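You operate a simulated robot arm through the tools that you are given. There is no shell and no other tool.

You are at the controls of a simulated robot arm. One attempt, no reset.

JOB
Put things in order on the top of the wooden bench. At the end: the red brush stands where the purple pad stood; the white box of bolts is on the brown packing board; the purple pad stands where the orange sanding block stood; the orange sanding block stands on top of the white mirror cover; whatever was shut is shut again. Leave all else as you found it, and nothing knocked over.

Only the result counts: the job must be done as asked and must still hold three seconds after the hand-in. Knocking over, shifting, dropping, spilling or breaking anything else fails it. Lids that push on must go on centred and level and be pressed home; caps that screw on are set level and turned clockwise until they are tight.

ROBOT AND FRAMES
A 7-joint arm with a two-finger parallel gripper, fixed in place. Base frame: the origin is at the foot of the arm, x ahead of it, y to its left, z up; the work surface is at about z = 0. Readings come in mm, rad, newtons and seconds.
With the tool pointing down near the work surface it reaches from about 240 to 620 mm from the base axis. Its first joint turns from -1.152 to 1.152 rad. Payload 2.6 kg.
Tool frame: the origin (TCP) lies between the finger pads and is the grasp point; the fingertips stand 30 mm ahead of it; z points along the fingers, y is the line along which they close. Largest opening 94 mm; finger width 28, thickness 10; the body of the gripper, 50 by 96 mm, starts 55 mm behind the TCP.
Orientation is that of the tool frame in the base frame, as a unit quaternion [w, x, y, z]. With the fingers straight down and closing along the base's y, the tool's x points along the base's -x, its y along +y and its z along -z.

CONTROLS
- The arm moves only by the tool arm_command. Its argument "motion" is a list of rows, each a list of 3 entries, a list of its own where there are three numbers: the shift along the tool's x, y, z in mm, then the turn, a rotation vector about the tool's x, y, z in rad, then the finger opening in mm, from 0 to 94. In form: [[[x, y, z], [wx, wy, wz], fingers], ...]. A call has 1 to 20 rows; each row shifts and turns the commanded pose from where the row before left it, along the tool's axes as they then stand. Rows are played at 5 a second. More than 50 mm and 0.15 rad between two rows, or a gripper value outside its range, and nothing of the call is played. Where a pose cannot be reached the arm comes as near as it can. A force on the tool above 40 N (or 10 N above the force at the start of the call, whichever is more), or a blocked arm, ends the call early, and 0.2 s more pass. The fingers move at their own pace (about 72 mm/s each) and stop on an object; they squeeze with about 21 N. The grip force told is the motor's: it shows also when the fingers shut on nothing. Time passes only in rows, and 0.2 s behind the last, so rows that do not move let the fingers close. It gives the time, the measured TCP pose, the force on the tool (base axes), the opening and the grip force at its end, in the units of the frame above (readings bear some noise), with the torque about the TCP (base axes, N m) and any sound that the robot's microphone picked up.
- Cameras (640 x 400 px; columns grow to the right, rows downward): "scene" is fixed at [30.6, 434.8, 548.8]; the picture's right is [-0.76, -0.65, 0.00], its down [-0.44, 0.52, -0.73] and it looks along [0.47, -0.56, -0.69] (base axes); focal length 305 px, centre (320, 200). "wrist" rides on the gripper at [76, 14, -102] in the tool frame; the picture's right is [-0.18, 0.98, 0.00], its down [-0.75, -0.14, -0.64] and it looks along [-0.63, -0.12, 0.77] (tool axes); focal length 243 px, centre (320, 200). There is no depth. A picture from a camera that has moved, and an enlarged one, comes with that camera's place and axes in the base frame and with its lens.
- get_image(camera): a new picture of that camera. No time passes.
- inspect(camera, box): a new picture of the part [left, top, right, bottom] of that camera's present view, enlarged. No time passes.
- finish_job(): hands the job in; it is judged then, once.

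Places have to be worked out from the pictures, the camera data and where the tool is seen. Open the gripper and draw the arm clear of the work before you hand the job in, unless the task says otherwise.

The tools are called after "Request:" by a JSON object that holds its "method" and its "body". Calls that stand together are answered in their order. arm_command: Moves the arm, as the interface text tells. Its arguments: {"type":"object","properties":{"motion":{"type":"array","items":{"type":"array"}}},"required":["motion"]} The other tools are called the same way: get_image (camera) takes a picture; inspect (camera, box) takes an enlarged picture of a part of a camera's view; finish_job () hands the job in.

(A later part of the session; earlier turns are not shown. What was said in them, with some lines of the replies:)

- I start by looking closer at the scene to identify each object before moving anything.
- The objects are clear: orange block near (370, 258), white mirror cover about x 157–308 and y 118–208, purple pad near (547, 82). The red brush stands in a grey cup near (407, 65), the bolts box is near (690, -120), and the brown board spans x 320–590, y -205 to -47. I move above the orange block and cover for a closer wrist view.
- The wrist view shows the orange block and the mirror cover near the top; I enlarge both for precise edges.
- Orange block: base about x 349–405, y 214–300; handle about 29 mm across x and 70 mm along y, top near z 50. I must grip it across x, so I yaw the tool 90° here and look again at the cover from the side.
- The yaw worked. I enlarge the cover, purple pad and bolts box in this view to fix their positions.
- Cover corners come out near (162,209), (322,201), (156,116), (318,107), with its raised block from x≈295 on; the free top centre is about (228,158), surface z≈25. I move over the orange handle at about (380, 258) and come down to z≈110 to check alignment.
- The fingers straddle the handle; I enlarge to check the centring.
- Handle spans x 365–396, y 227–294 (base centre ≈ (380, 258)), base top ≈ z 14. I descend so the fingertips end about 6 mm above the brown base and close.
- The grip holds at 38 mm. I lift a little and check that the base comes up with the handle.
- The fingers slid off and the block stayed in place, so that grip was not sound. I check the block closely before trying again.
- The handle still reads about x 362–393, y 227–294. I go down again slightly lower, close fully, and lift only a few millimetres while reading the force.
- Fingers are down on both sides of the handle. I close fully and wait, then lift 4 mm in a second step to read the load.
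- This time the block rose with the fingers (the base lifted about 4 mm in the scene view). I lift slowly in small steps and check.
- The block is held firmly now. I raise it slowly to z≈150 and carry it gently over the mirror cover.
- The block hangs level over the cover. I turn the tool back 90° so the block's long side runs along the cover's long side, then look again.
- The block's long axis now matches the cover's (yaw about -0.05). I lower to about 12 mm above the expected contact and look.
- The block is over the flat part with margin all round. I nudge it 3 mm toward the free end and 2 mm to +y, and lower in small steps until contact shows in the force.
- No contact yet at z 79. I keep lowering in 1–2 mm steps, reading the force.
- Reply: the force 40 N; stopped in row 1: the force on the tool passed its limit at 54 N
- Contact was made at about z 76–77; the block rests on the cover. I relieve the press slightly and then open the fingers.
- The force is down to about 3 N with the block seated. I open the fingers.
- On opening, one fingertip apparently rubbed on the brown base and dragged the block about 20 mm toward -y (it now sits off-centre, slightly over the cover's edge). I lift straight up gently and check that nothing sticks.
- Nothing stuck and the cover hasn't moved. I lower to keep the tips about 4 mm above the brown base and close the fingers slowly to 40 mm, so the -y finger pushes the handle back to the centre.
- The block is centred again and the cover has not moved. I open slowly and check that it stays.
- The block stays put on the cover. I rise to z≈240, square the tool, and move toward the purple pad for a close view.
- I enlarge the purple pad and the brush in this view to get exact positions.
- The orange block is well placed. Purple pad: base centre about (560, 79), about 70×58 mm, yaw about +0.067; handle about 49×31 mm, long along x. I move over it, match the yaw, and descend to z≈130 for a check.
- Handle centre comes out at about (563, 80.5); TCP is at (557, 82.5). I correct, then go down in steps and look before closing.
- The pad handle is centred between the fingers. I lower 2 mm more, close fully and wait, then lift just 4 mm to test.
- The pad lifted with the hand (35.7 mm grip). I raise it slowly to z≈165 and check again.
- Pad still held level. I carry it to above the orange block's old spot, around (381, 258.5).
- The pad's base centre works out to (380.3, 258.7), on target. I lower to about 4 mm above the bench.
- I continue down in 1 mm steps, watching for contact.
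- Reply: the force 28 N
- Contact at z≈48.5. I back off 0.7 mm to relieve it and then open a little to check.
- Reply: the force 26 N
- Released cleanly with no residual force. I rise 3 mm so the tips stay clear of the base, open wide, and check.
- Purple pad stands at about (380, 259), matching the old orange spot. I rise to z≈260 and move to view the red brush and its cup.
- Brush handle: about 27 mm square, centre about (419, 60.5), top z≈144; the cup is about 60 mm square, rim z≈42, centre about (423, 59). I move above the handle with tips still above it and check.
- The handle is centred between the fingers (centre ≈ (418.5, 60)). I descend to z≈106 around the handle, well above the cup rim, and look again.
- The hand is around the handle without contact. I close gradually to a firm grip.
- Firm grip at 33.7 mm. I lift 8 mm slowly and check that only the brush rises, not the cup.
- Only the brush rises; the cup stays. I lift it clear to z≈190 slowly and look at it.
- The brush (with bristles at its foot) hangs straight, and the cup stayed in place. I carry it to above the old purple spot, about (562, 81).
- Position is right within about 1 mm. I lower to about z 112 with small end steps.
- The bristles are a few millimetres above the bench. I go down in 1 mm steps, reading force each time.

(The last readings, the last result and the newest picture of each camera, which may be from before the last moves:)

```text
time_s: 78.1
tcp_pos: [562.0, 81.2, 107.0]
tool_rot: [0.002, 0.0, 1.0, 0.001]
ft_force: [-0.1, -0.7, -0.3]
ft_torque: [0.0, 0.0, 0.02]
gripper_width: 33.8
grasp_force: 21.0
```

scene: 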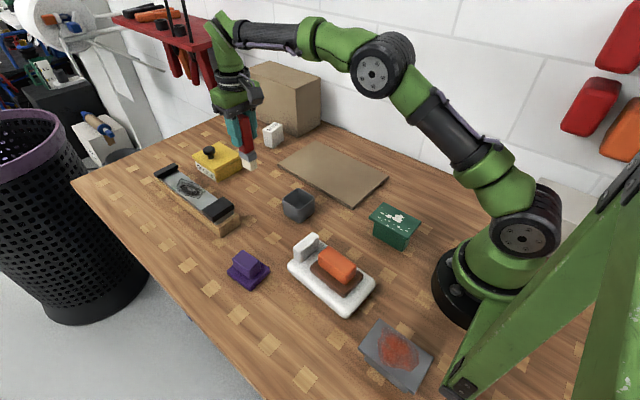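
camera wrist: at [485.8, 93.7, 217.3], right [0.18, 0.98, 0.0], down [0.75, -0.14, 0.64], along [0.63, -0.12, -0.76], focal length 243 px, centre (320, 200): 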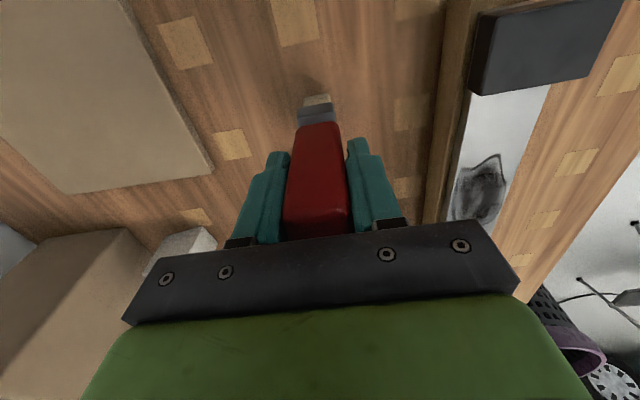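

Request:
{"method": "arm_command", "body": {"motion": [[[0, 0, 0.7], [0, 0, 0], 0], [[0, 0, 0], [0, 0, 0], 0]]}}

Request:
{"method": "arm_command", "body": {"motion": [[[0, 0, 0.7], [0, 0, 0], 0], [[0, 0, 0], [0, 0, 0], 0]]}}

Request:
{"method": "arm_command", "body": {"motion": [[[0, 0, 0.7], [0, 0, 0], 0], [[0, 0, 0], [0, 0, 0], 0]]}}

Request:
{"method": "inspect", "body": {"camera": "scene", "box": [220, 130, 300, 210]}}

```text
time_s: 78.7
tcp_pos: [563.0, 81.2, 106.6]
tool_rot: [0.002, 0.0, 1.0, 0.002]
ft_force: [0.3, -0.3, -0.5]
ft_torque: [0.01, 0.03, -0.02]
gripper_width: 33.9
grasp_force: 21.4
```

```text
time_s: 79.3
tcp_pos: [562.3, 81.7, 107.0]
tool_rot: [0.002, -0.001, 1.0, 0.0]
ft_force: [-0.2, 1.0, -0.2]
ft_torque: [-0.02, -0.01, 0.0]
gripper_width: 33.8
grasp_force: 21.0
```

```text
time_s: 79.9
tcp_pos: [562.8, 81.0, 105.0]
tool_rot: [0.002, 0.0, 1.0, 0.002]
ft_force: [-0.1, -0.3, -1.2]
ft_torque: [0.0, -0.01, -0.01]
gripper_width: 33.9
grasp_force: 21.1
```

```text
5.00 times, centred on (260, 170) of scene
camera zoom: at [30.6, 434.8, 548.8], right [-0.76, -0.65, 0.0], down [-0.44, 0.52, -0.73], along [0.47, -0.56, -0.69], focal length 1524 px, centre (620, 350)
```

zoom: 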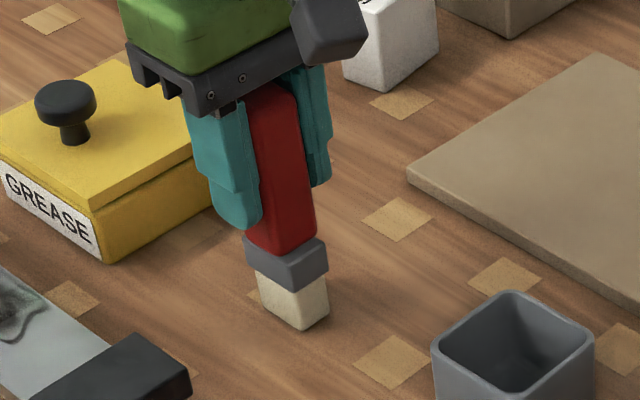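

Still no contact at about z 105; I continue in small steps.

Request:
{"method": "arm_command", "body": {"motion": [[[0, 0, 0.7], [0, 0, 0], 0], [[0, 0, 0], [0, 0, 0], 0]]}}

Request:
{"method": "arm_command", "body": {"motion": [[[0, 0, 0.7], [0, 0, 0], 0], [[0, 0, 0], [0, 0, 0], 0]]}}

Request:
{"method": "arm_command", "body": {"motion": [[[0, 0, 0.7], [0, 0, 0], 0], [[0, 0, 0], [0, 0, 0], 0]]}}

```text
time_s: 80.5
tcp_pos: [563.3, 80.5, 104.1]
tool_rot: [0.001, 0.0, 1.0, 0.001]
ft_force: [0.6, -0.2, -0.9]
ft_torque: [-0.04, 0.01, -0.01]
gripper_width: 33.8
grasp_force: 21.0
```

```text
time_s: 81.1
tcp_pos: [563.3, 80.7, 105.1]
tool_rot: [0.002, 0.001, 1.0, 0.001]
ft_force: [-1.5, -1.3, 3.5]
ft_torque: [-0.11, 0.11, -0.02]
gripper_width: 34.0
grasp_force: 21.1
```

```text
time_s: 81.7
tcp_pos: [563.8, 79.6, 104.2]
tool_rot: [0.002, 0.0, 1.0, 0.0]
ft_force: [0.0, 0.9, 9.1]
ft_torque: [-0.05, 0.07, -0.01]
gripper_width: 33.8
grasp_force: 21.2
```

Contact at z≈104 (9 N). I back off 0.4 mm and open the fingers only a little first.

Request:
{"method": "arm_command", "body": {"motion": [[[0, 0, -0.4], [0, 0, 0], 0], [[0, 0, 0], [0, 0, 0], 0]]}}

Request:
{"method": "arm_command", "body": {"motion": [[[0, 0, 0], [0, 0, 0], 35], [[0, 0, 0], [0, 0, 0], 37], [[0, 0, 0], [0, 0, 0], 39], [[0, 0, 0], [0, 0, 0], 40], [[0, 0, 0], [0, 0, 0], 40]]}}

Request:
{"method": "get_image", "body": {"camera": "wrist"}}

Request:
{"method": "inspect", "body": {"camera": "scene", "box": [220, 130, 300, 210]}}

```text
time_s: 82.3
tcp_pos: [563.4, 80.6, 104.6]
tool_rot: [0.003, 0.001, 1.0, 0.002]
ft_force: [2.8, 1.5, 11.0]
ft_torque: [0.04, -0.25, 0.0]
gripper_width: 33.9
grasp_force: 20.6
```

```text
time_s: 83.5
tcp_pos: [562.1, 80.1, 103.9]
tool_rot: [0.001, 0.0, 1.0, 0.0]
ft_force: [0.5, -0.7, -0.4]
ft_torque: [0.01, 0.0, 0.0]
gripper_width: 40.0
grasp_force: 0.1
```

```text
taken
camera wrist: at [486.3, 94.0, 207.0], right [0.18, 0.98, 0.0], down [0.75, -0.14, 0.64], along [0.63, -0.12, -0.76], focal length 243 px, centre (320, 200)
```

wrist: 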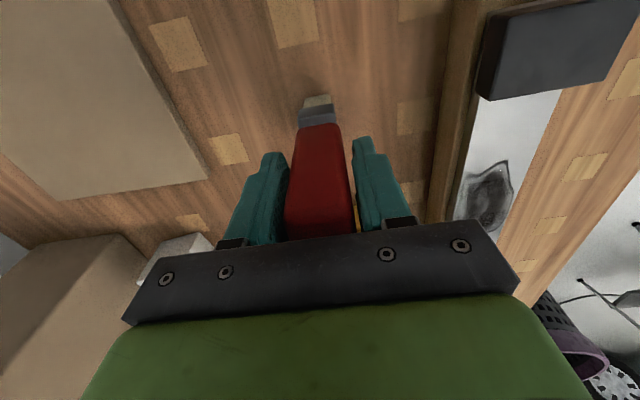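

```text
5.00 times, centred on (260, 170) of scene
camera zoom: at [30.6, 434.8, 548.8], right [-0.76, -0.65, 0.0], down [-0.44, 0.52, -0.73], along [0.47, -0.56, -0.69], focal length 1524 px, centre (620, 350)
```

zoom: 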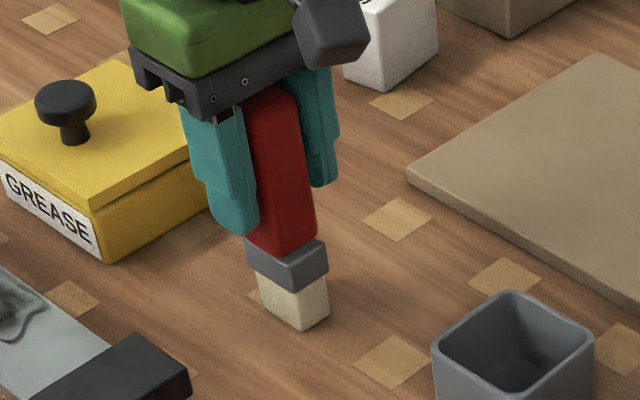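

The brush stands by itself. I open wide and rise straight up, then check.

Request:
{"method": "arm_command", "body": {"motion": [[[0, 0, 0], [0, 0, 0], 50], [[0, 0, 0], [0, 0, 0], 65], [[0, 0, 0], [0, 0, 0], 80], [[0, 0, 0], [0, 0, 0], 94], [[0, 0, -10], [0, 0, 0], 94], [[0, 0, -30], [0, 0, 0], 94], [[0, 0, -40], [0, 0, 0], 94], [[0, 0, -40], [0, 0, 0], 94], [[0, 0, -20], [0, 0, 0], 94], [[0, 0, 0], [0, 0, 0], 94]]}}

Request:
{"method": "get_image", "body": {"camera": "wrist"}}

Request:
{"method": "get_image", "body": {"camera": "scene"}}

```text
time_s: 85.7
tcp_pos: [561.7, 81.0, 241.6]
tool_rot: [0.002, 0.0, 1.0, 0.001]
ft_force: [0.2, 0.3, 0.1]
ft_torque: [0.0, 0.06, 0.03]
gripper_width: 94.2
grasp_force: 0.0
```

```text
taken
camera wrist: at [485.5, 95.4, 345.8], right [0.18, 0.98, 0.0], down [0.75, -0.14, 0.64], along [0.63, -0.12, -0.76], focal length 243 px, centre (320, 200)
```

wrist: 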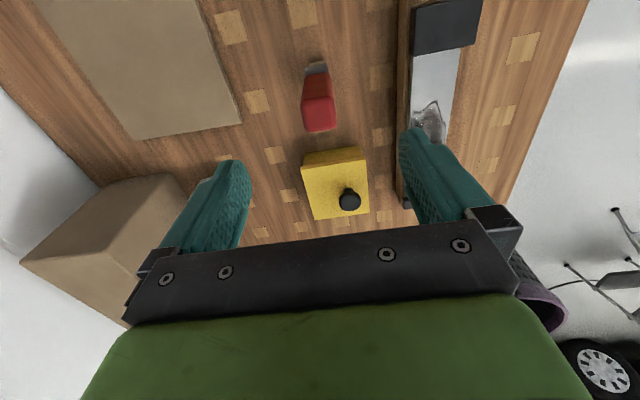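

```text
taken
```

scene: 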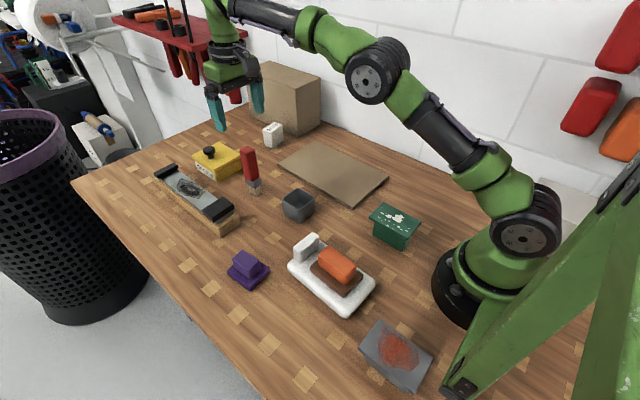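

The brush stands upright on the old purple spot and everything else looks undisturbed. Now I move over to view the bolts box near (690, -120).

Request:
{"method": "arm_command", "body": {"motion": [[[0, -38, 0], [0, 0, 0], 94], [[0, -38, 0], [0, 0, 0], 94], [[0, -38, 0], [0, 0, 0], 94], [[0, -38, 0], [0, 0, 0], 94], [[0, -38, 0], [0, 0, 0], 94], [[0, 0, 0], [0, 0, 0], 94]]}}

Request:
{"method": "get_image", "body": {"camera": "wrist"}}

Request:
{"method": "inspect", "body": {"camera": "wrist", "box": [240, 80, 420, 230]}}

Request:
{"method": "inspect", "body": {"camera": "scene", "box": [240, 100, 330, 160]}}

```text
time_s: 87.1
tcp_pos: [560.8, -111.2, 243.1]
tool_rot: [0.002, 0.0, 1.0, 0.001]
ft_force: [-0.4, -0.6, -0.5]
ft_torque: [-0.04, -0.02, -0.02]
gripper_width: 93.9
grasp_force: 0.0
```

```text
taken
camera wrist: at [483.9, -95.9, 347.1], right [0.18, 0.98, 0.0], down [0.75, -0.14, 0.64], along [0.63, -0.12, -0.76], focal length 243 px, centre (320, 200)
```

wrist: 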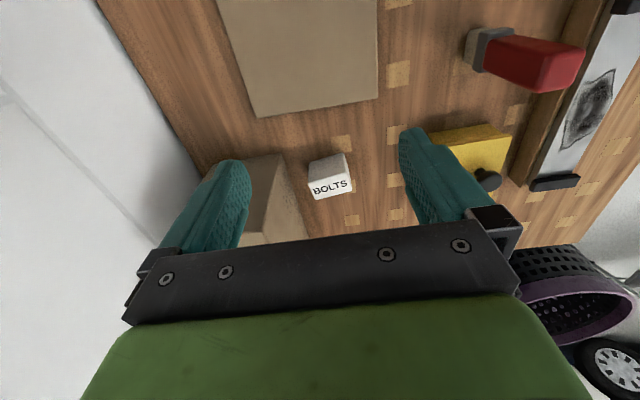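

```text
2.67 times, centred on (330, 155) of wrist
camera zoom: at [483.9, -95.9, 347.1], right [0.18, 0.98, 0.0], down [0.75, -0.14, 0.64], along [0.63, -0.12, -0.76], focal length 647 px, centre (293, 320)
```

zoom: 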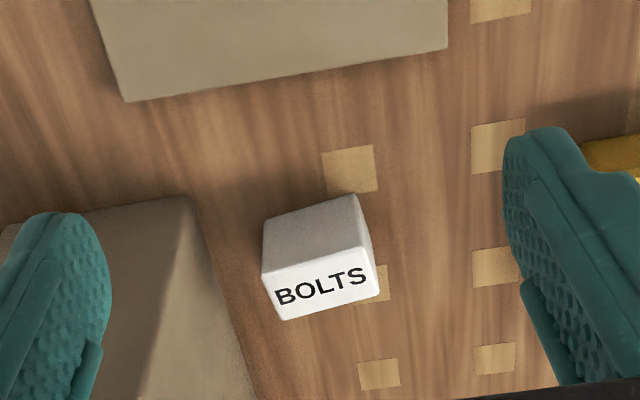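

```text
6.67 times, centred on (285, 130) of scene
camera zoom: at [30.7, 434.8, 548.8], right [-0.76, -0.65, 0.0], down [-0.44, 0.52, -0.73], along [0.47, -0.56, -0.69], focal length 2033 px, centre (553, 667)
```

zoom: 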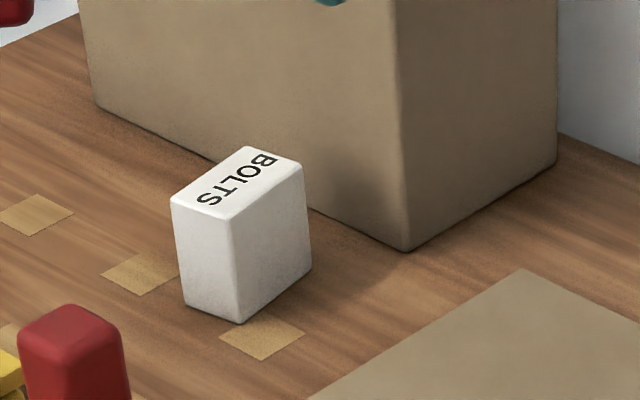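

Bolts box: about 33×57×60 mm, centre about (698, -120), yaw about +0.15. That is beyond straight-down reach, so I'll grip it across its long side with the hand tilted about 30° outward, matching its yaw. I turn and tilt here first.

Request:
{"method": "arm_command", "body": {"motion": [[[0, 0, 0], [0, 0, -0.075], 80], [[0, 0, 0], [0, 0, -0.075], 80], [[0, 0, 0], [0, -0.1, 0], 80], [[0, 0, 0], [0, -0.1, 0], 80], [[0, 0, 0], [0, -0.1, 0], 80], [[0, 0, 0], [0, -0.1, 0], 80], [[0, 0, 0], [0, -0.12, 0], 80], [[0, 0, 0], [0, 0, 0], 80]]}}

Request:
{"method": "get_image", "body": {"camera": "wrist"}}

Request:
{"method": "get_image", "body": {"camera": "scene"}}

```text
time_s: 88.9
tcp_pos: [559.4, -109.6, 243.1]
tool_rot: [0.258, -0.072, 0.963, 0.021]
ft_force: [0.1, 0.2, 0.6]
ft_torque: [0.01, 0.02, 0.04]
gripper_width: 80.0
grasp_force: 0.0
```

```text
taken
camera wrist: at [442.8, -113.1, 295.3], right [0.01, 1.0, 0.09], down [0.35, -0.09, 0.93], along [0.94, 0.02, -0.35], focal length 243 px, centre (320, 200)
```

wrist: 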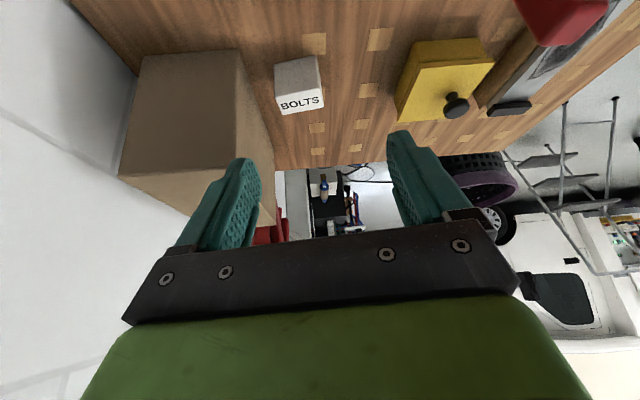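

```text
taken
```

scene: 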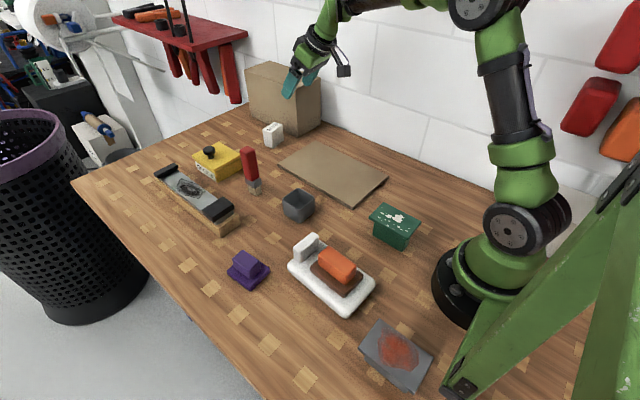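

The tilt works. I enlarge the box in this view for a finer position estimate.

Request:
{"method": "inspect", "body": {"camera": "wrist", "box": [200, 20, 360, 140]}}

```text
3.33 times, centred on (280, 80) of wrist
camera zoom: at [442.8, -113.1, 295.3], right [0.01, 1.0, 0.09], down [0.35, -0.09, 0.93], along [0.94, 0.02, -0.35], focal length 809 px, centre (453, 600)
```

zoom: 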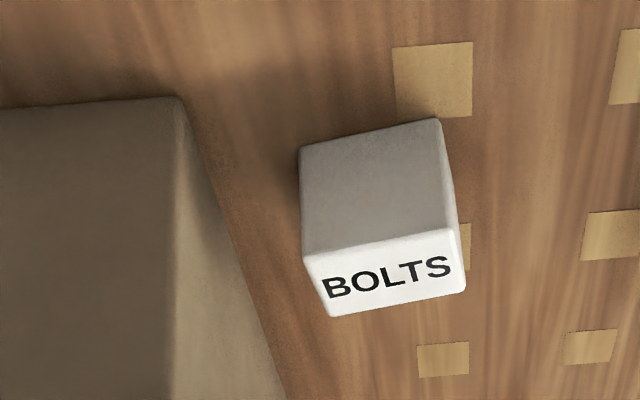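

Box centre ≈ (700, -120), height ≈ 56, yaw ≈ 0.135; carton face at y ≈ -193 leaves about 16 mm beside the fingers at 80 mm opening. I move to a pre-grasp point about 100 mm back along the tool axis.

Request:
{"method": "arm_command", "body": {"motion": [[[-3.6, -6.2, 28], [0, 0, 0], 80], [[-3.6, -6.2, 28], [0, 0, 0], 80], [[-3.6, -6.2, 28], [0, 0, 0], 80], [[-3.6, -6.2, 28], [0, 0, 0], 80], [[-3.6, -6.2, 28], [0, 0, 0], 80], [[0, 0, 0], [0, 0, 0], 80]]}}

Request:
{"method": "get_image", "body": {"camera": "wrist"}}

Request:
{"method": "get_image", "body": {"camera": "scene"}}

```text
time_s: 90.3
tcp_pos: [653.4, -125.4, 131.1]
tool_rot: [0.259, -0.071, 0.963, 0.02]
ft_force: [-0.2, -0.2, -0.7]
ft_torque: [0.02, 0.0, 0.03]
gripper_width: 80.1
grasp_force: 0.1
```

```text
taken
camera wrist: at [534.3, -129.9, 182.1], right [0.01, 1.0, 0.09], down [0.35, -0.09, 0.93], along [0.94, 0.02, -0.35], focal length 243 px, centre (320, 200)
```

wrist: 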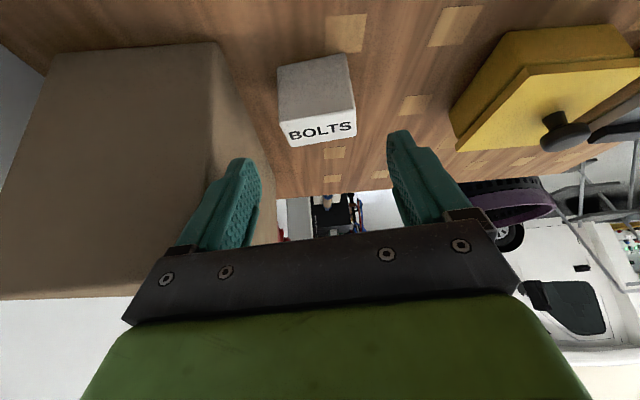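

```text
taken
```

scene: 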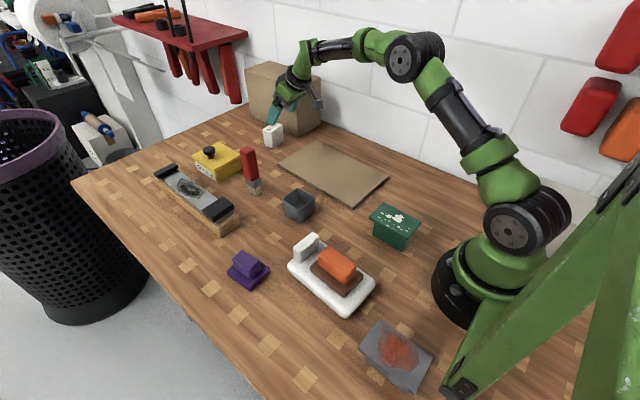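

Reach is fine so far. I enlarge both views to check alignment with the box.

Request:
{"method": "inspect", "body": {"camera": "wrist", "box": [230, 20, 400, 160]}}

Request:
{"method": "inspect", "body": {"camera": "scene", "box": [240, 50, 340, 160]}}

```text
2.86 times, centred on (315, 90) of wrist
camera zoom: at [534.3, -129.9, 182.1], right [0.01, 1.0, 0.09], down [0.35, -0.09, 0.93], along [0.94, 0.02, -0.35], focal length 693 px, centre (334, 514)
```

zoom: 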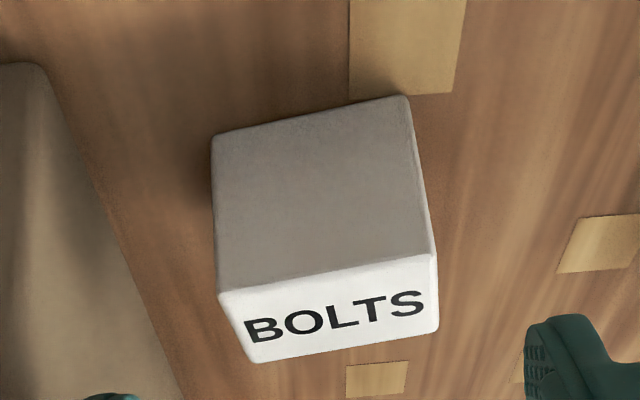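

```text
3.64 times, centred on (290, 105) of scene
camera zoom: at [30.6, 434.8, 548.8], right [-0.76, -0.65, 0.0], down [-0.44, 0.52, -0.73], along [0.47, -0.56, -0.69], focal length 1109 px, centre (429, 546)
```

zoom: 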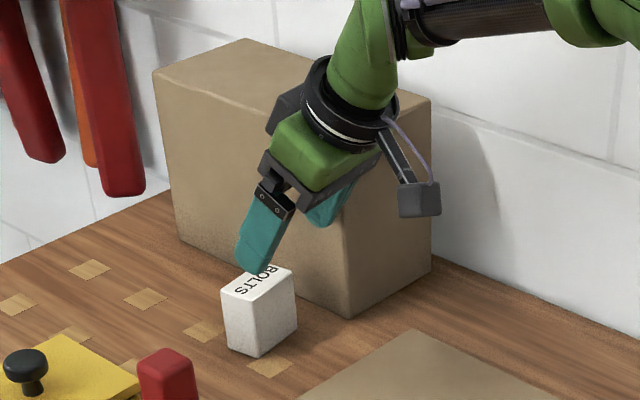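

The close view gives centre (700, -120), top z ≈ 58, yaw ≈ 0.15. I advance 70 mm along the tool axis with a small correction and check clearance on both sides.

Request:
{"method": "arm_command", "body": {"motion": [[[5.3, -1.6, 0], [0, 0, 0], 80], [[0, 0, 18], [0, 0, 0], 80], [[0, 0, 18], [0, 0, 0], 80], [[0, 0, 17], [0, 0, 0], 80], [[0, 0, 17], [0, 0, 0], 80], [[0, 0, 0], [0, 0, 0], 80]]}}

Request:
{"method": "get_image", "body": {"camera": "wrist"}}

Request:
{"method": "inspect", "body": {"camera": "scene", "box": [240, 60, 340, 160]}}

```text
time_s: 91.7
tcp_pos: [682.4, -124.9, 67.9]
tool_rot: [0.259, -0.072, 0.963, 0.02]
ft_force: [0.2, 0.6, 0.1]
ft_torque: [-0.01, -0.04, 0.0]
gripper_width: 80.1
grasp_force: 0.1
```

```text
taken
camera wrist: at [564.5, -127.9, 119.3], right [0.01, 1.0, 0.09], down [0.35, -0.09, 0.93], along [0.94, 0.02, -0.35], focal length 243 px, centre (320, 200)
```

wrist: 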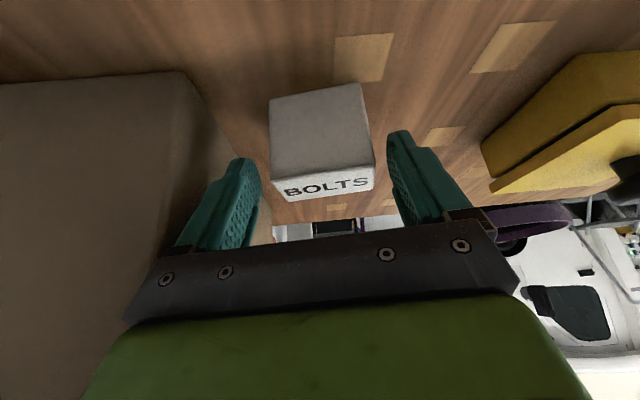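

```text
4.00 times, centred on (290, 110) of scene
camera zoom: at [30.6, 434.8, 548.8], right [-0.76, -0.65, 0.0], down [-0.44, 0.52, -0.73], along [0.47, -0.56, -0.69], focal length 1220 px, centre (440, 560)
```

zoom: 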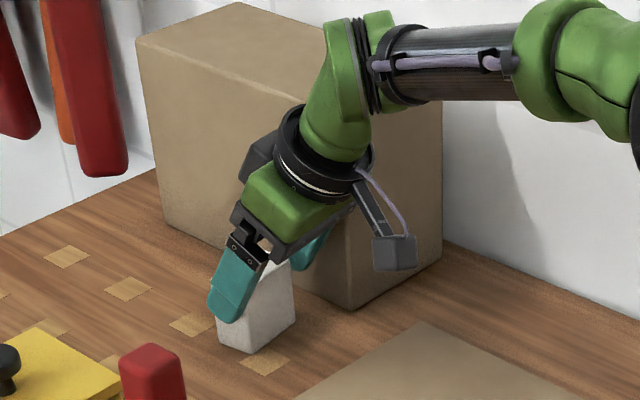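

Clearance is good on both sides (box centre about 2 mm to the +y side). I make that correction and advance the last 30 mm.

Request:
{"method": "arm_command", "body": {"motion": [[[0, 2, 0], [0, 0, 0], 80], [[-1, 0, 12], [0, 0, 0], 80], [[0, 0, 10], [0, 0, 0], 80], [[0, 0, 8], [0, 0, 0], 80], [[0, 0, 0], [0, 0, 0], 80]]}}

Request:
{"method": "get_image", "body": {"camera": "wrist"}}

Request:
{"method": "inspect", "body": {"camera": "scene", "box": [240, 60, 340, 160]}}

```text
time_s: 92.9
tcp_pos: [697.1, -120.7, 42.9]
tool_rot: [0.259, -0.073, 0.963, 0.02]
ft_force: [1.0, 0.1, -0.4]
ft_torque: [-0.01, 0.03, 0.04]
gripper_width: 80.0
grasp_force: 0.1
```

```text
taken
camera wrist: at [579.2, -123.8, 94.8], right [0.01, 1.0, 0.09], down [0.35, -0.09, 0.93], along [0.94, 0.02, -0.35], focal length 243 px, centre (320, 200)
```

wrist: 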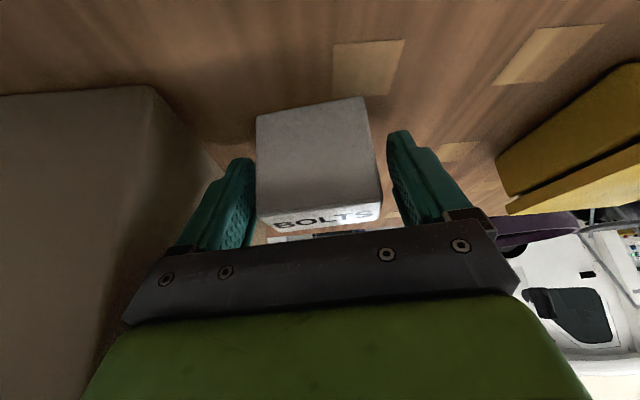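

```text
4.00 times, centred on (290, 110) of scene
camera zoom: at [30.6, 434.8, 548.8], right [-0.76, -0.65, 0.0], down [-0.44, 0.52, -0.73], along [0.47, -0.56, -0.69], focal length 1220 px, centre (440, 560)
```

zoom: 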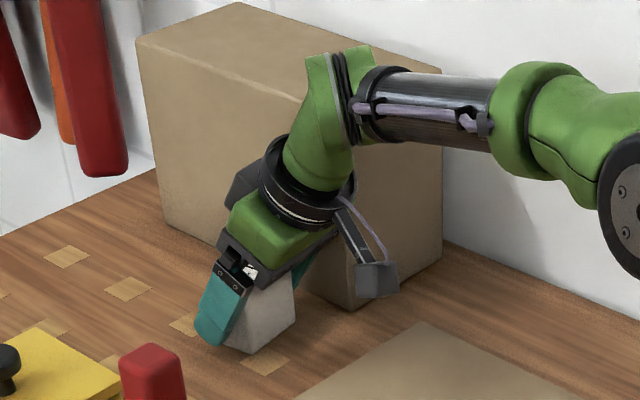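

The box sits between the fingers. I close gradually to a firm grip.

Request:
{"method": "arm_command", "body": {"motion": [[[0, 0, 0], [0, 0, 0], 74], [[0, 0, 0], [0, 0, 0], 69], [[0, 0, 0], [0, 0, 0], 66], [[0, 0, 0], [0, 0, 0], 63], [[0, 0, 0], [0, 0, 0], 60], [[0, 0, 0], [0, 0, 0], 57], [[0, 0, 0], [0, 0, 0], 40], [[0, 0, 0], [0, 0, 0], 0], [[0, 0, 0], [0, 0, 0], 0], [[0, 0, 0], [0, 0, 0], 0]]}}

Request:
{"method": "get_image", "body": {"camera": "wrist"}}

Request:
{"method": "inspect", "body": {"camera": "scene", "box": [240, 60, 340, 160]}}

```text
time_s: 95.1
tcp_pos: [697.4, -120.3, 43.4]
tool_rot: [0.258, -0.072, 0.963, 0.02]
ft_force: [-0.1, -0.6, 1.2]
ft_torque: [-0.07, -0.02, -0.01]
gripper_width: 64.0
grasp_force: 21.0
```

```text
taken
camera wrist: at [579.2, -123.9, 95.0], right [0.01, 1.0, 0.09], down [0.35, -0.09, 0.93], along [0.94, 0.02, -0.35], focal length 243 px, centre (320, 200)
```

wrist: 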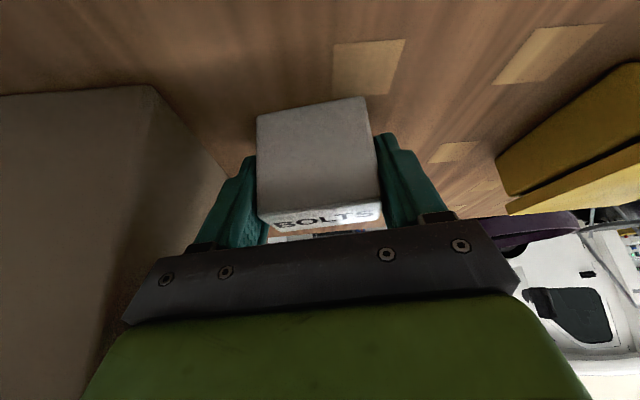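

```text
4.00 times, centred on (290, 110) of scene
camera zoom: at [30.6, 434.8, 548.8], right [-0.76, -0.65, 0.0], down [-0.44, 0.52, -0.73], along [0.47, -0.56, -0.69], focal length 1220 px, centre (440, 560)
```

zoom: 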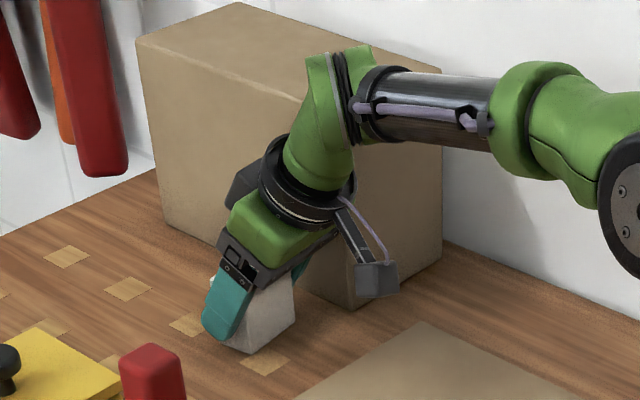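

Grip is firm at 64 mm. I lift straight up (combining tool x and z) by 6 mm as a test.

Request:
{"method": "arm_command", "body": {"motion": [[[-1, 0, -1.74], [0, 0, 0], 0], [[-1, 0, -1.74], [0, 0, 0], 0], [[-1, 0, -1.74], [0, 0, 0], 0], [[0, 0, 0], [0, 0, 0], 0]]}}

Request:
{"method": "get_image", "body": {"camera": "wrist"}}

Request:
{"method": "inspect", "body": {"camera": "scene", "box": [240, 60, 340, 160]}}

```text
time_s: 96.1
tcp_pos: [695.8, -119.5, 47.7]
tool_rot: [0.258, -0.072, 0.963, 0.02]
ft_force: [0.9, -0.2, -1.5]
ft_torque: [0.0, 0.02, 0.03]
gripper_width: 63.9
grasp_force: 20.9
```

```text
taken
camera wrist: at [578.3, -123.8, 100.0], right [0.01, 1.0, 0.09], down [0.35, -0.09, 0.93], along [0.94, 0.02, -0.35], focal length 243 px, centre (320, 200)
```

wrist: 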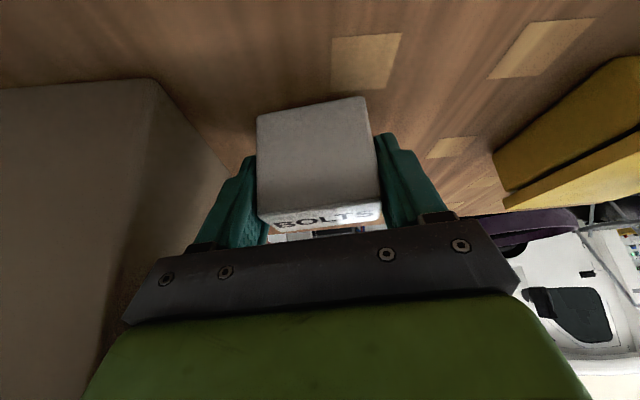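

```text
4.00 times, centred on (290, 110) of scene
camera zoom: at [30.6, 434.8, 548.8], right [-0.76, -0.65, 0.0], down [-0.44, 0.52, -0.73], along [0.47, -0.56, -0.69], focal length 1220 px, centre (440, 560)
```

zoom: 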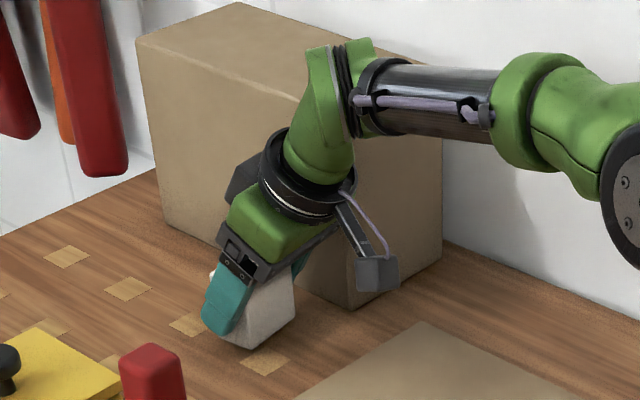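

The box is held and off the bench. I lift it about 50 mm, then check.

Request:
{"method": "arm_command", "body": {"motion": [[[-1.5, 0, -2.6], [0, 0, 0], 0], [[-2, 0, -3.5], [0, 0, 0], 0], [[-3, 0, -5.2], [0, 0, 0], 0], [[-3, 0, -5.2], [0, 0, 0], 0], [[-3, 0, -5.2], [0, 0, 0], 0], [[-3, 0, -5.2], [0, 0, 0], 0], [[-3, 0, -5.2], [0, 0, 0], 0], [[-3, 0, -5.2], [0, 0, 0], 0], [[-3, 0, -5.2], [0, 0, 0], 0], [[-2, 0, -3.5], [0, 0, 0], 0], [[0, 0, 0], [0, 0, 0], 0]]}}

Request:
{"method": "get_image", "body": {"camera": "wrist"}}

Request:
{"method": "inspect", "body": {"camera": "scene", "box": [240, 40, 340, 160]}}

```text
time_s: 98.5
tcp_pos: [697.0, -118.6, 101.0]
tool_rot: [0.258, -0.072, 0.963, 0.019]
ft_force: [-0.7, 0.8, -0.6]
ft_torque: [-0.02, 0.0, -0.03]
gripper_width: 63.7
grasp_force: 20.5
```

```text
taken
camera wrist: at [579.1, -123.1, 152.9], right [0.01, 1.0, 0.09], down [0.35, -0.09, 0.93], along [0.94, 0.02, -0.35], focal length 243 px, centre (320, 200)
```

wrist: 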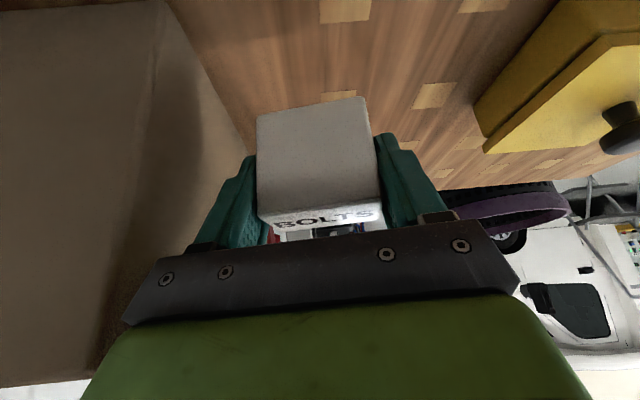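

```text
3.33 times, centred on (290, 100) of scene
camera zoom: at [30.6, 434.8, 548.8], right [-0.76, -0.65, 0.0], down [-0.44, 0.52, -0.73], along [0.47, -0.56, -0.69], focal length 1016 px, centre (420, 533)
```

zoom: 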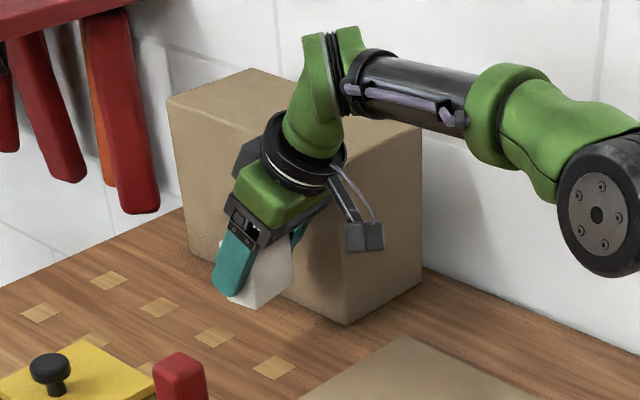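

The box hangs level in the hand. I carry it horizontally 200 mm back toward the robot, over the brown board.

Request:
{"method": "arm_command", "body": {"motion": [[[4.29, 0.75, -2.46], [0, 0, 0], 0], [[6.86, 1.2, -3.93], [0, 0, 0], 0], [[9.44, 1.64, -5.4], [0, 0, 0], 0], [[9.44, 1.64, -5.4], [0, 0, 0], 0], [[9.44, 1.64, -5.4], [0, 0, 0], 0], [[9.44, 1.64, -5.4], [0, 0, 0], 0], [[9.44, 1.64, -5.4], [0, 0, 0], 0], [[9.44, 1.64, -5.4], [0, 0, 0], 0], [[9.44, 1.64, -5.4], [0, 0, 0], 0], [[9.44, 1.64, -5.4], [0, 0, 0], 0], [[9.44, 1.64, -5.4], [0, 0, 0], 0], [[9.44, 1.64, -5.4], [0, 0, 0], 0], [[9.44, 1.64, -5.4], [0, 0, 0], 0], [[9.44, 1.64, -5.4], [0, 0, 0], 0], [[9.44, 1.64, -5.4], [0, 0, 0], 0], [[9.44, 1.64, -5.4], [0, 0, 0], 0], [[9.44, 1.64, -5.4], [0, 0, 0], 0], [[9.44, 1.64, -5.4], [0, 0, 0], 0], [[6.86, 1.2, -3.93], [0, 0, 0], 0], [[2.57, 0.45, -1.47], [0, 0, 0], 0]]}}

Request:
{"method": "get_image", "body": {"camera": "wrist"}}

Request:
{"method": "get_image", "body": {"camera": "scene"}}

```text
time_s: 102.7
tcp_pos: [496.7, -120.9, 99.8]
tool_rot: [0.259, -0.072, 0.963, 0.021]
ft_force: [0.1, -0.5, -0.6]
ft_torque: [-0.02, -0.02, 0.03]
gripper_width: 63.8
grasp_force: 20.9
```

```text
taken
camera wrist: at [379.3, -124.5, 151.9], right [0.01, 1.0, 0.09], down [0.35, -0.09, 0.93], along [0.94, 0.02, -0.35], focal length 243 px, centre (320, 200)
```

wrist: 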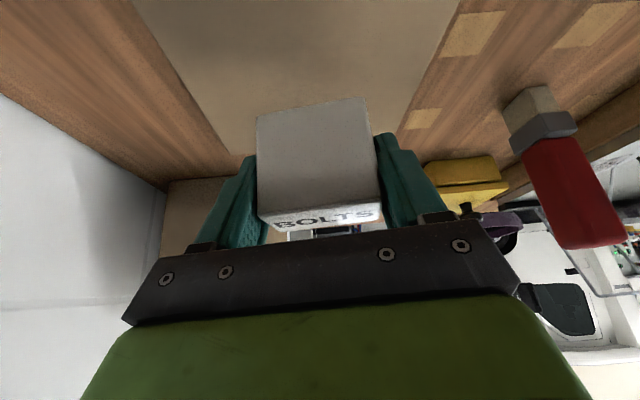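

```text
taken
```

scene: 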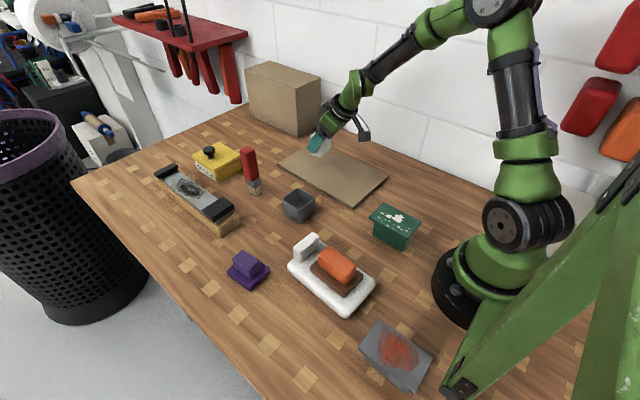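

The box is over the board's middle area at about (500, -120). I lower about 40 mm, then feel for contact.

Request:
{"method": "arm_command", "body": {"motion": [[[2, 0, 3.5], [0, 0, 0], 0], [[3, 0, 5.2], [0, 0, 0], 0], [[3, 0, 5.2], [0, 0, 0], 0], [[3, 0, 5.2], [0, 0, 0], 0], [[3, 0, 5.2], [0, 0, 0], 0], [[3, 0, 5.2], [0, 0, 0], 0], [[2, 0, 3.5], [0, 0, 0], 0], [[1, 0, 1.74], [0, 0, 0], 0], [[0, 0, 0], [0, 0, 0], 0]]}}

Request:
{"method": "inspect", "body": {"camera": "scene", "box": [270, 80, 400, 215]}}

Request:
{"method": "get_image", "body": {"camera": "wrist"}}

```text
time_s: 104.7
tcp_pos: [496.9, -117.5, 60.5]
tool_rot: [0.259, -0.072, 0.963, 0.02]
ft_force: [0.4, 0.1, -0.7]
ft_torque: [-0.04, 0.0, 0.03]
gripper_width: 64.1
grasp_force: 21.0
```

```text
2.96 times, centred on (335, 148) of scene
camera zoom: at [30.6, 434.8, 548.8], right [-0.76, -0.65, 0.0], down [-0.44, 0.52, -0.73], along [0.47, -0.56, -0.69], focal length 903 px, centre (276, 356)
```

zoom: 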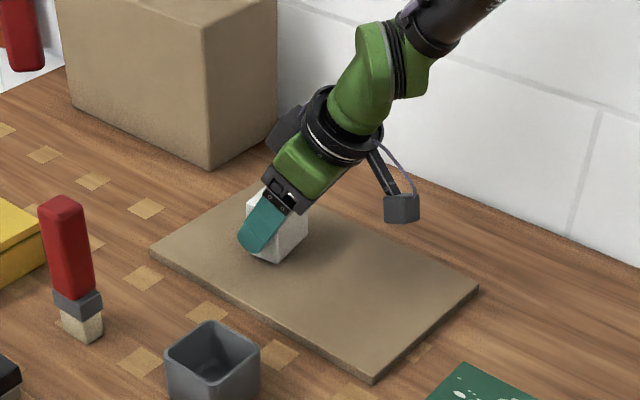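

```text
taken
camera wrist: at [379.3, -123.2, 112.5], right [0.01, 1.0, 0.09], down [0.35, -0.09, 0.93], along [0.94, 0.02, -0.35], focal length 243 px, centre (320, 200)
```

wrist: 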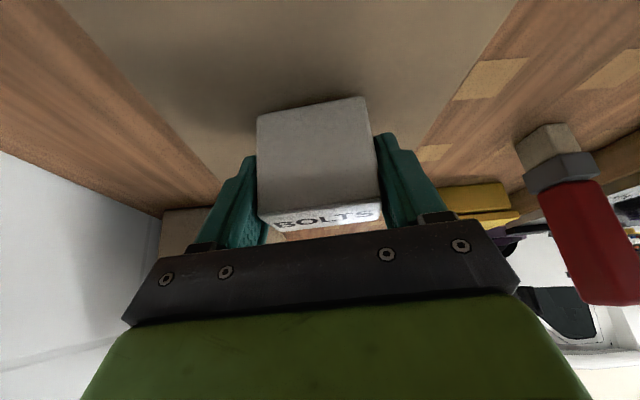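

Now I lower in roughly 1 mm vertical steps, reading the force each time.

Request:
{"method": "arm_command", "body": {"motion": [[[0.7, 0, 1.22], [0, 0, 0], 0], [[0.7, 0, 1.22], [0, 0, 0], 0], [[0.5, 0, 0.87], [0, 0, 0], 0], [[0, 0, 0], [0, 0, 0], 0]]}}

Request:
{"method": "arm_command", "body": {"motion": [[[0.5, 0, 0.87], [0, 0, 0], 0], [[0.5, 0, 0.87], [0, 0, 0], 0], [[0, 0, 0], [0, 0, 0], 0]]}}

Request:
{"method": "arm_command", "body": {"motion": [[[0.4, 0, 0.7], [0, 0, 0], 0], [[0, 0, 0], [0, 0, 0], 0]]}}

```text
time_s: 105.7
tcp_pos: [498.0, -120.8, 57.0]
tool_rot: [0.259, -0.073, 0.963, 0.02]
ft_force: [0.9, 0.3, -0.2]
ft_torque: [0.01, 0.02, -0.03]
gripper_width: 64.4
grasp_force: 20.8
```

```text
time_s: 106.5
tcp_pos: [496.8, -120.3, 54.2]
tool_rot: [0.259, -0.073, 0.963, 0.021]
ft_force: [-2.6, 0.6, 5.8]
ft_torque: [-0.01, 0.07, 0.01]
gripper_width: 64.0
grasp_force: 21.3
```

```text
time_s: 107.1
tcp_pos: [497.7, -120.4, 54.6]
tool_rot: [0.26, -0.072, 0.963, 0.02]
ft_force: [-2.6, 2.8, 12.3]
ft_torque: [0.06, 0.12, 0.03]
gripper_width: 63.8
grasp_force: 21.1
```

Contact at z≈54.5 (12 N): the box is down on the board. I relieve slightly and open a little first.

Request:
{"method": "arm_command", "body": {"motion": [[[-0.25, 0, -0.43], [0, 0, 0], 0], [[0, 0, 0], [0, 0, 0], 0]]}}

Request:
{"method": "arm_command", "body": {"motion": [[[0, 0, 0], [0, 0, 0], 65], [[0, 0, 0], [0, 0, 0], 67], [[0, 0, 0], [0, 0, 0], 69], [[0, 0, 0], [0, 0, 0], 70], [[0, 0, 0], [0, 0, 0], 70]]}}

Request:
{"method": "get_image", "body": {"camera": "wrist"}}

Request:
{"method": "inspect", "body": {"camera": "scene", "box": [270, 80, 400, 215]}}

```text
time_s: 107.7
tcp_pos: [497.9, -120.4, 54.6]
tool_rot: [0.26, -0.071, 0.963, 0.019]
ft_force: [-2.1, 2.1, 16.2]
ft_torque: [0.04, 0.1, -0.02]
gripper_width: 63.8
grasp_force: 21.3
```

```text
time_s: 108.9
tcp_pos: [496.9, -120.6, 54.3]
tool_rot: [0.258, -0.071, 0.963, 0.02]
ft_force: [0.4, -0.1, 0.0]
ft_torque: [0.02, 0.02, 0.01]
gripper_width: 70.1
grasp_force: 0.0
```

```text
taken
camera wrist: at [379.5, -123.8, 105.7], right [0.01, 1.0, 0.09], down [0.35, -0.09, 0.93], along [0.94, 0.02, -0.35], focal length 243 px, centre (320, 200)
```

wrist: 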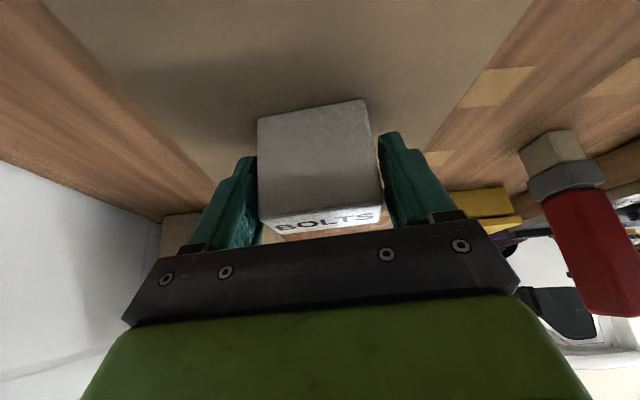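

```text
2.96 times, centred on (335, 148) of scene
camera zoom: at [30.6, 434.8, 548.8], right [-0.76, -0.65, 0.0], down [-0.44, 0.52, -0.73], along [0.47, -0.56, -0.69], focal length 903 px, centre (276, 356)
```

zoom: 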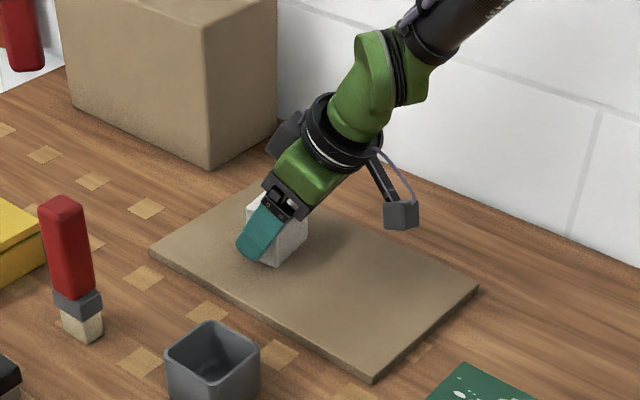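

The box stands free on the board. I open wider and back out along the tool axis.

Request:
{"method": "arm_command", "body": {"motion": [[[0, 0, 0], [0, 0, 0], 78], [[0, 0, 0], [0, 0, 0], 86], [[0, 0, 0], [0, 0, 0], 90], [[0, 0, -8], [0, 0, 0], 90], [[0, 0, -15], [0, 0, 0], 90], [[0, 0, -25], [0, 0, 0], 90], [[0, 0, -35], [0, 0, 0], 90], [[0, 0, -40], [0, 0, 0], 90], [[0, 0, -40], [0, 0, 0], 90], [[0, 0, 0], [0, 0, 0], 90]]}}

Request:
{"method": "get_image", "body": {"camera": "wrist"}}

Request:
{"method": "get_image", "body": {"camera": "scene"}}

```text
time_s: 111.1
tcp_pos: [415.2, -130.3, 194.5]
tool_rot: [0.258, -0.072, 0.963, 0.02]
ft_force: [-0.2, 0.0, -0.3]
ft_torque: [-0.02, 0.0, -0.03]
gripper_width: 90.0
grasp_force: 0.0
```

```text
taken
camera wrist: at [297.0, -135.0, 246.6], right [0.01, 1.0, 0.09], down [0.35, -0.09, 0.93], along [0.94, 0.02, -0.35], focal length 243 px, centre (320, 200)
```

wrist: 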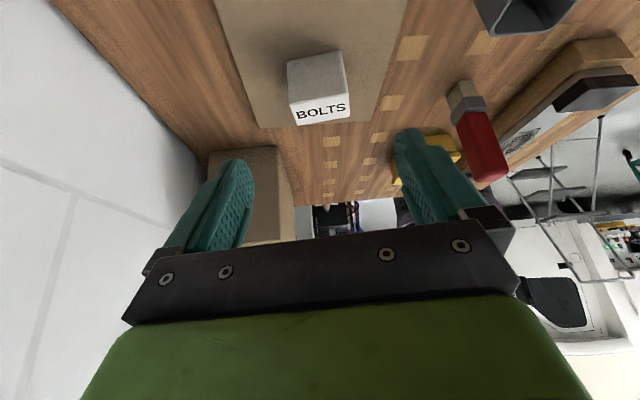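

```text
taken
```

scene: 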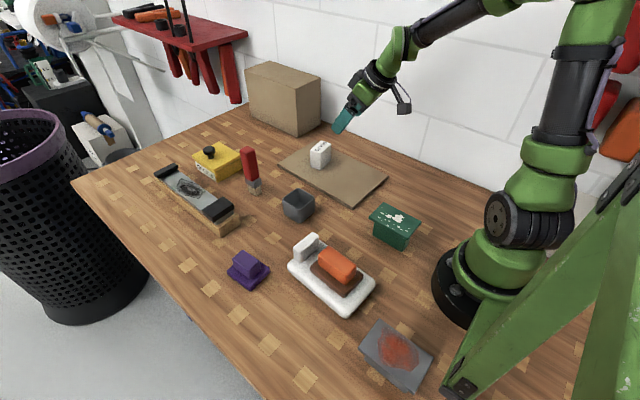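

All four items appear placed. I enlarge the same regions as at the start to compare with the original picture.

Request:
{"method": "inspect", "body": {"camera": "scene", "box": [140, 100, 340, 225]}}

Request:
{"method": "inspect", "body": {"camera": "scene", "box": [200, 150, 440, 300]}}

Request:
{"method": "inspect", "body": {"camera": "scene", "box": [200, 220, 440, 400]}}

```text
3.20 times, centred on (240, 162) of scene
camera zoom: at [30.6, 434.8, 548.8], right [-0.76, -0.65, 0.0], down [-0.44, 0.52, -0.73], along [0.47, -0.56, -0.69], focal length 976 px, centre (576, 320)
```

zoom: 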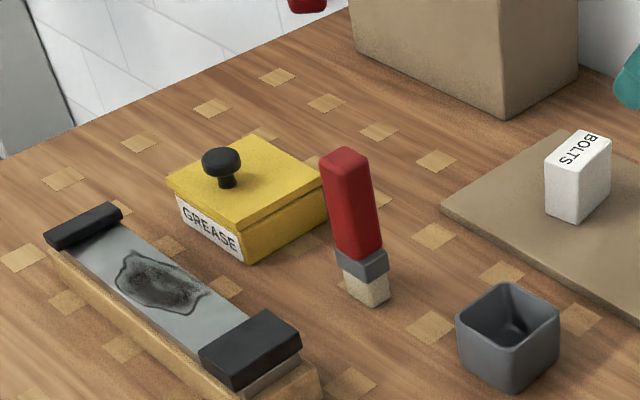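

```text
2.67 times, centred on (320, 225) of scene
camera zoom: at [30.6, 434.8, 548.8], right [-0.76, -0.65, 0.0], down [-0.44, 0.52, -0.73], along [0.47, -0.56, -0.69], focal length 813 px, centre (320, 133)
```

zoom: 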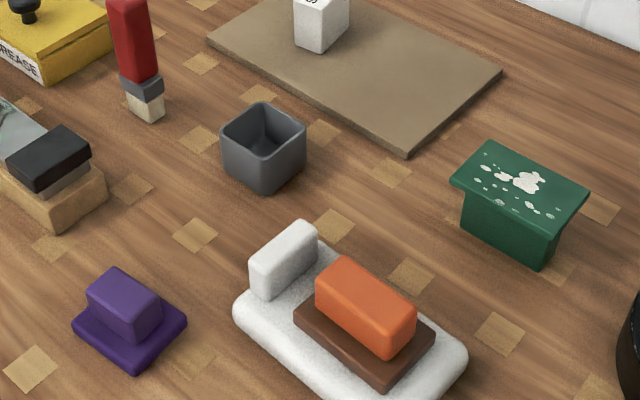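

```text
2.22 times, centred on (320, 310) of scene
camera zoom: at [30.6, 434.8, 548.8], right [-0.76, -0.65, 0.0], down [-0.44, 0.52, -0.73], along [0.47, -0.56, -0.69], focal length 678 px, centre (320, -44)
```

zoom: 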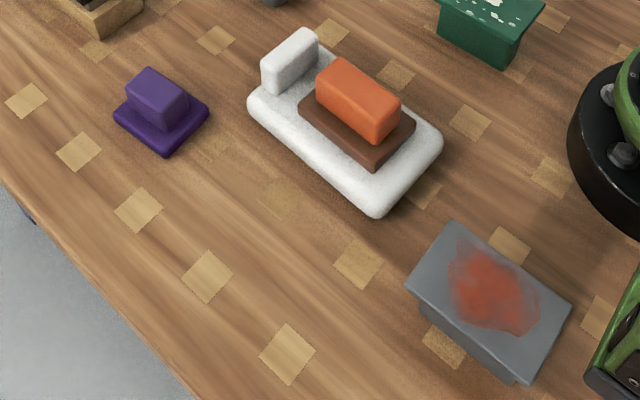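

Compared with the start: cup, board, cover, grease box and the rest are unmoved, the brush stands vertical, the purple pad is on the old orange spot, the orange block is on the cover, and the bolts box is on the board. I raise the arm clear and straighten the tool.

Request:
{"method": "arm_command", "body": {"motion": [[[-15, 0, -26], [0, 0, 0], 90], [[-20, 0, -35], [0, 0, 0], 90], [[0, 0, 0], [0, 0.13, 0], 90], [[0, 0, 0], [0, 0.13, 0], 90], [[0, 0, 0], [0, 0.13, 0], 90], [[0, 0, 0], [0, 0.13, 0], 90], [[0, 0, 0], [0, 0, 0.075], 90], [[0, 0, 0], [0, 0, 0.075], 90], [[20, 0, 0], [0, 0, 0], 90], [[0, 0, 0], [0, 0, 0], 90]]}}

Request:
{"method": "get_image", "body": {"camera": "scene"}}

Request:
{"method": "get_image", "body": {"camera": "wrist"}}

```text
time_s: 113.3
tcp_pos: [398.0, -131.1, 265.6]
tool_rot: [0.002, 0.0, 1.0, 0.001]
ft_force: [0.5, 1.4, -0.1]
ft_torque: [-0.03, -0.02, -0.01]
gripper_width: 89.6
grasp_force: 0.0
```

```text
taken
```

scene: 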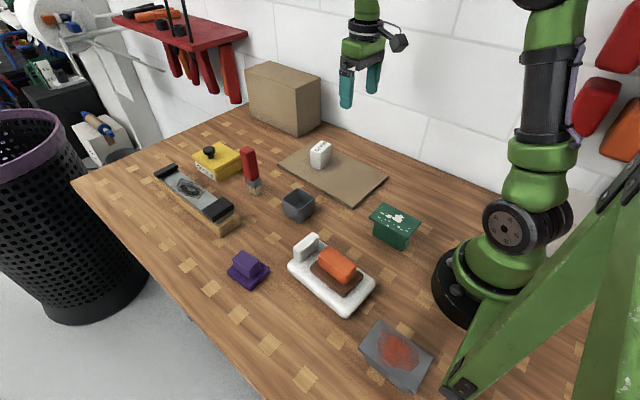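

```text
taken
camera wrist: at [320.5, -117.3, 368.3], right [0.18, 0.98, 0.0], down [0.75, -0.14, 0.64], along [0.63, -0.12, -0.76], focal length 243 px, centre (320, 200)
```

wrist: 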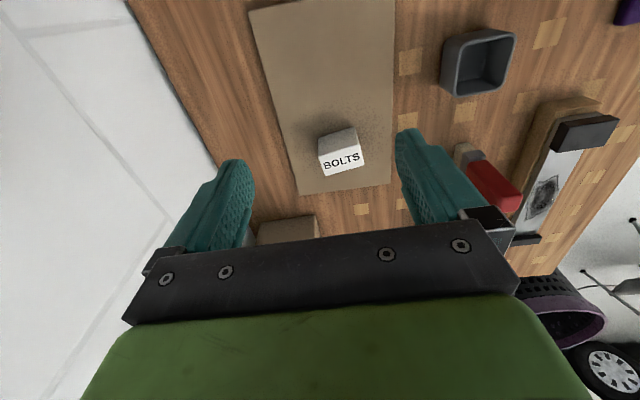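

The arm is clear with an open gripper. The brush is upright on the old purple spot, the bolts box is flat on the board, the purple pad is on the old orange spot, and the orange block is on the mirror cover. Nothing else has moved or been opened, so I hand the job in.

Request:
{"method": "finish_job", "body": {}}

```text
The job is handed in.
```

The job is handed in. In the last pictures, all four items were where you asked:

- **Red brush:** it stands upright where the purple pad stood. Its grey cup was left in place.
- **White box of bolts:** it sits flat on the brown packing board. It was beyond straight-down reach, so I picked it up with the hand tilted.
- **Purple pad:** it stands where the orange sanding block stood, within about a millimetre by my measurements. Its long side now runs across the way the orange block's did.
- **Orange sanding block:** it stands centred on the flat part of the white mirror cover, with its long side turned to run along the cover.

Two things went wrong with the orange block. The first grip slipped off and left it in place on the bench. When I released it on the cover, a fingertip dragged it about 20 mm off centre, and I pushed it back with the fingers. The cover itself did not move.

Nothing was opened, so nothing needed shutting again. Everything else matched the starting pictures and nothing was knocked over. The arm is clear with the gripper open.
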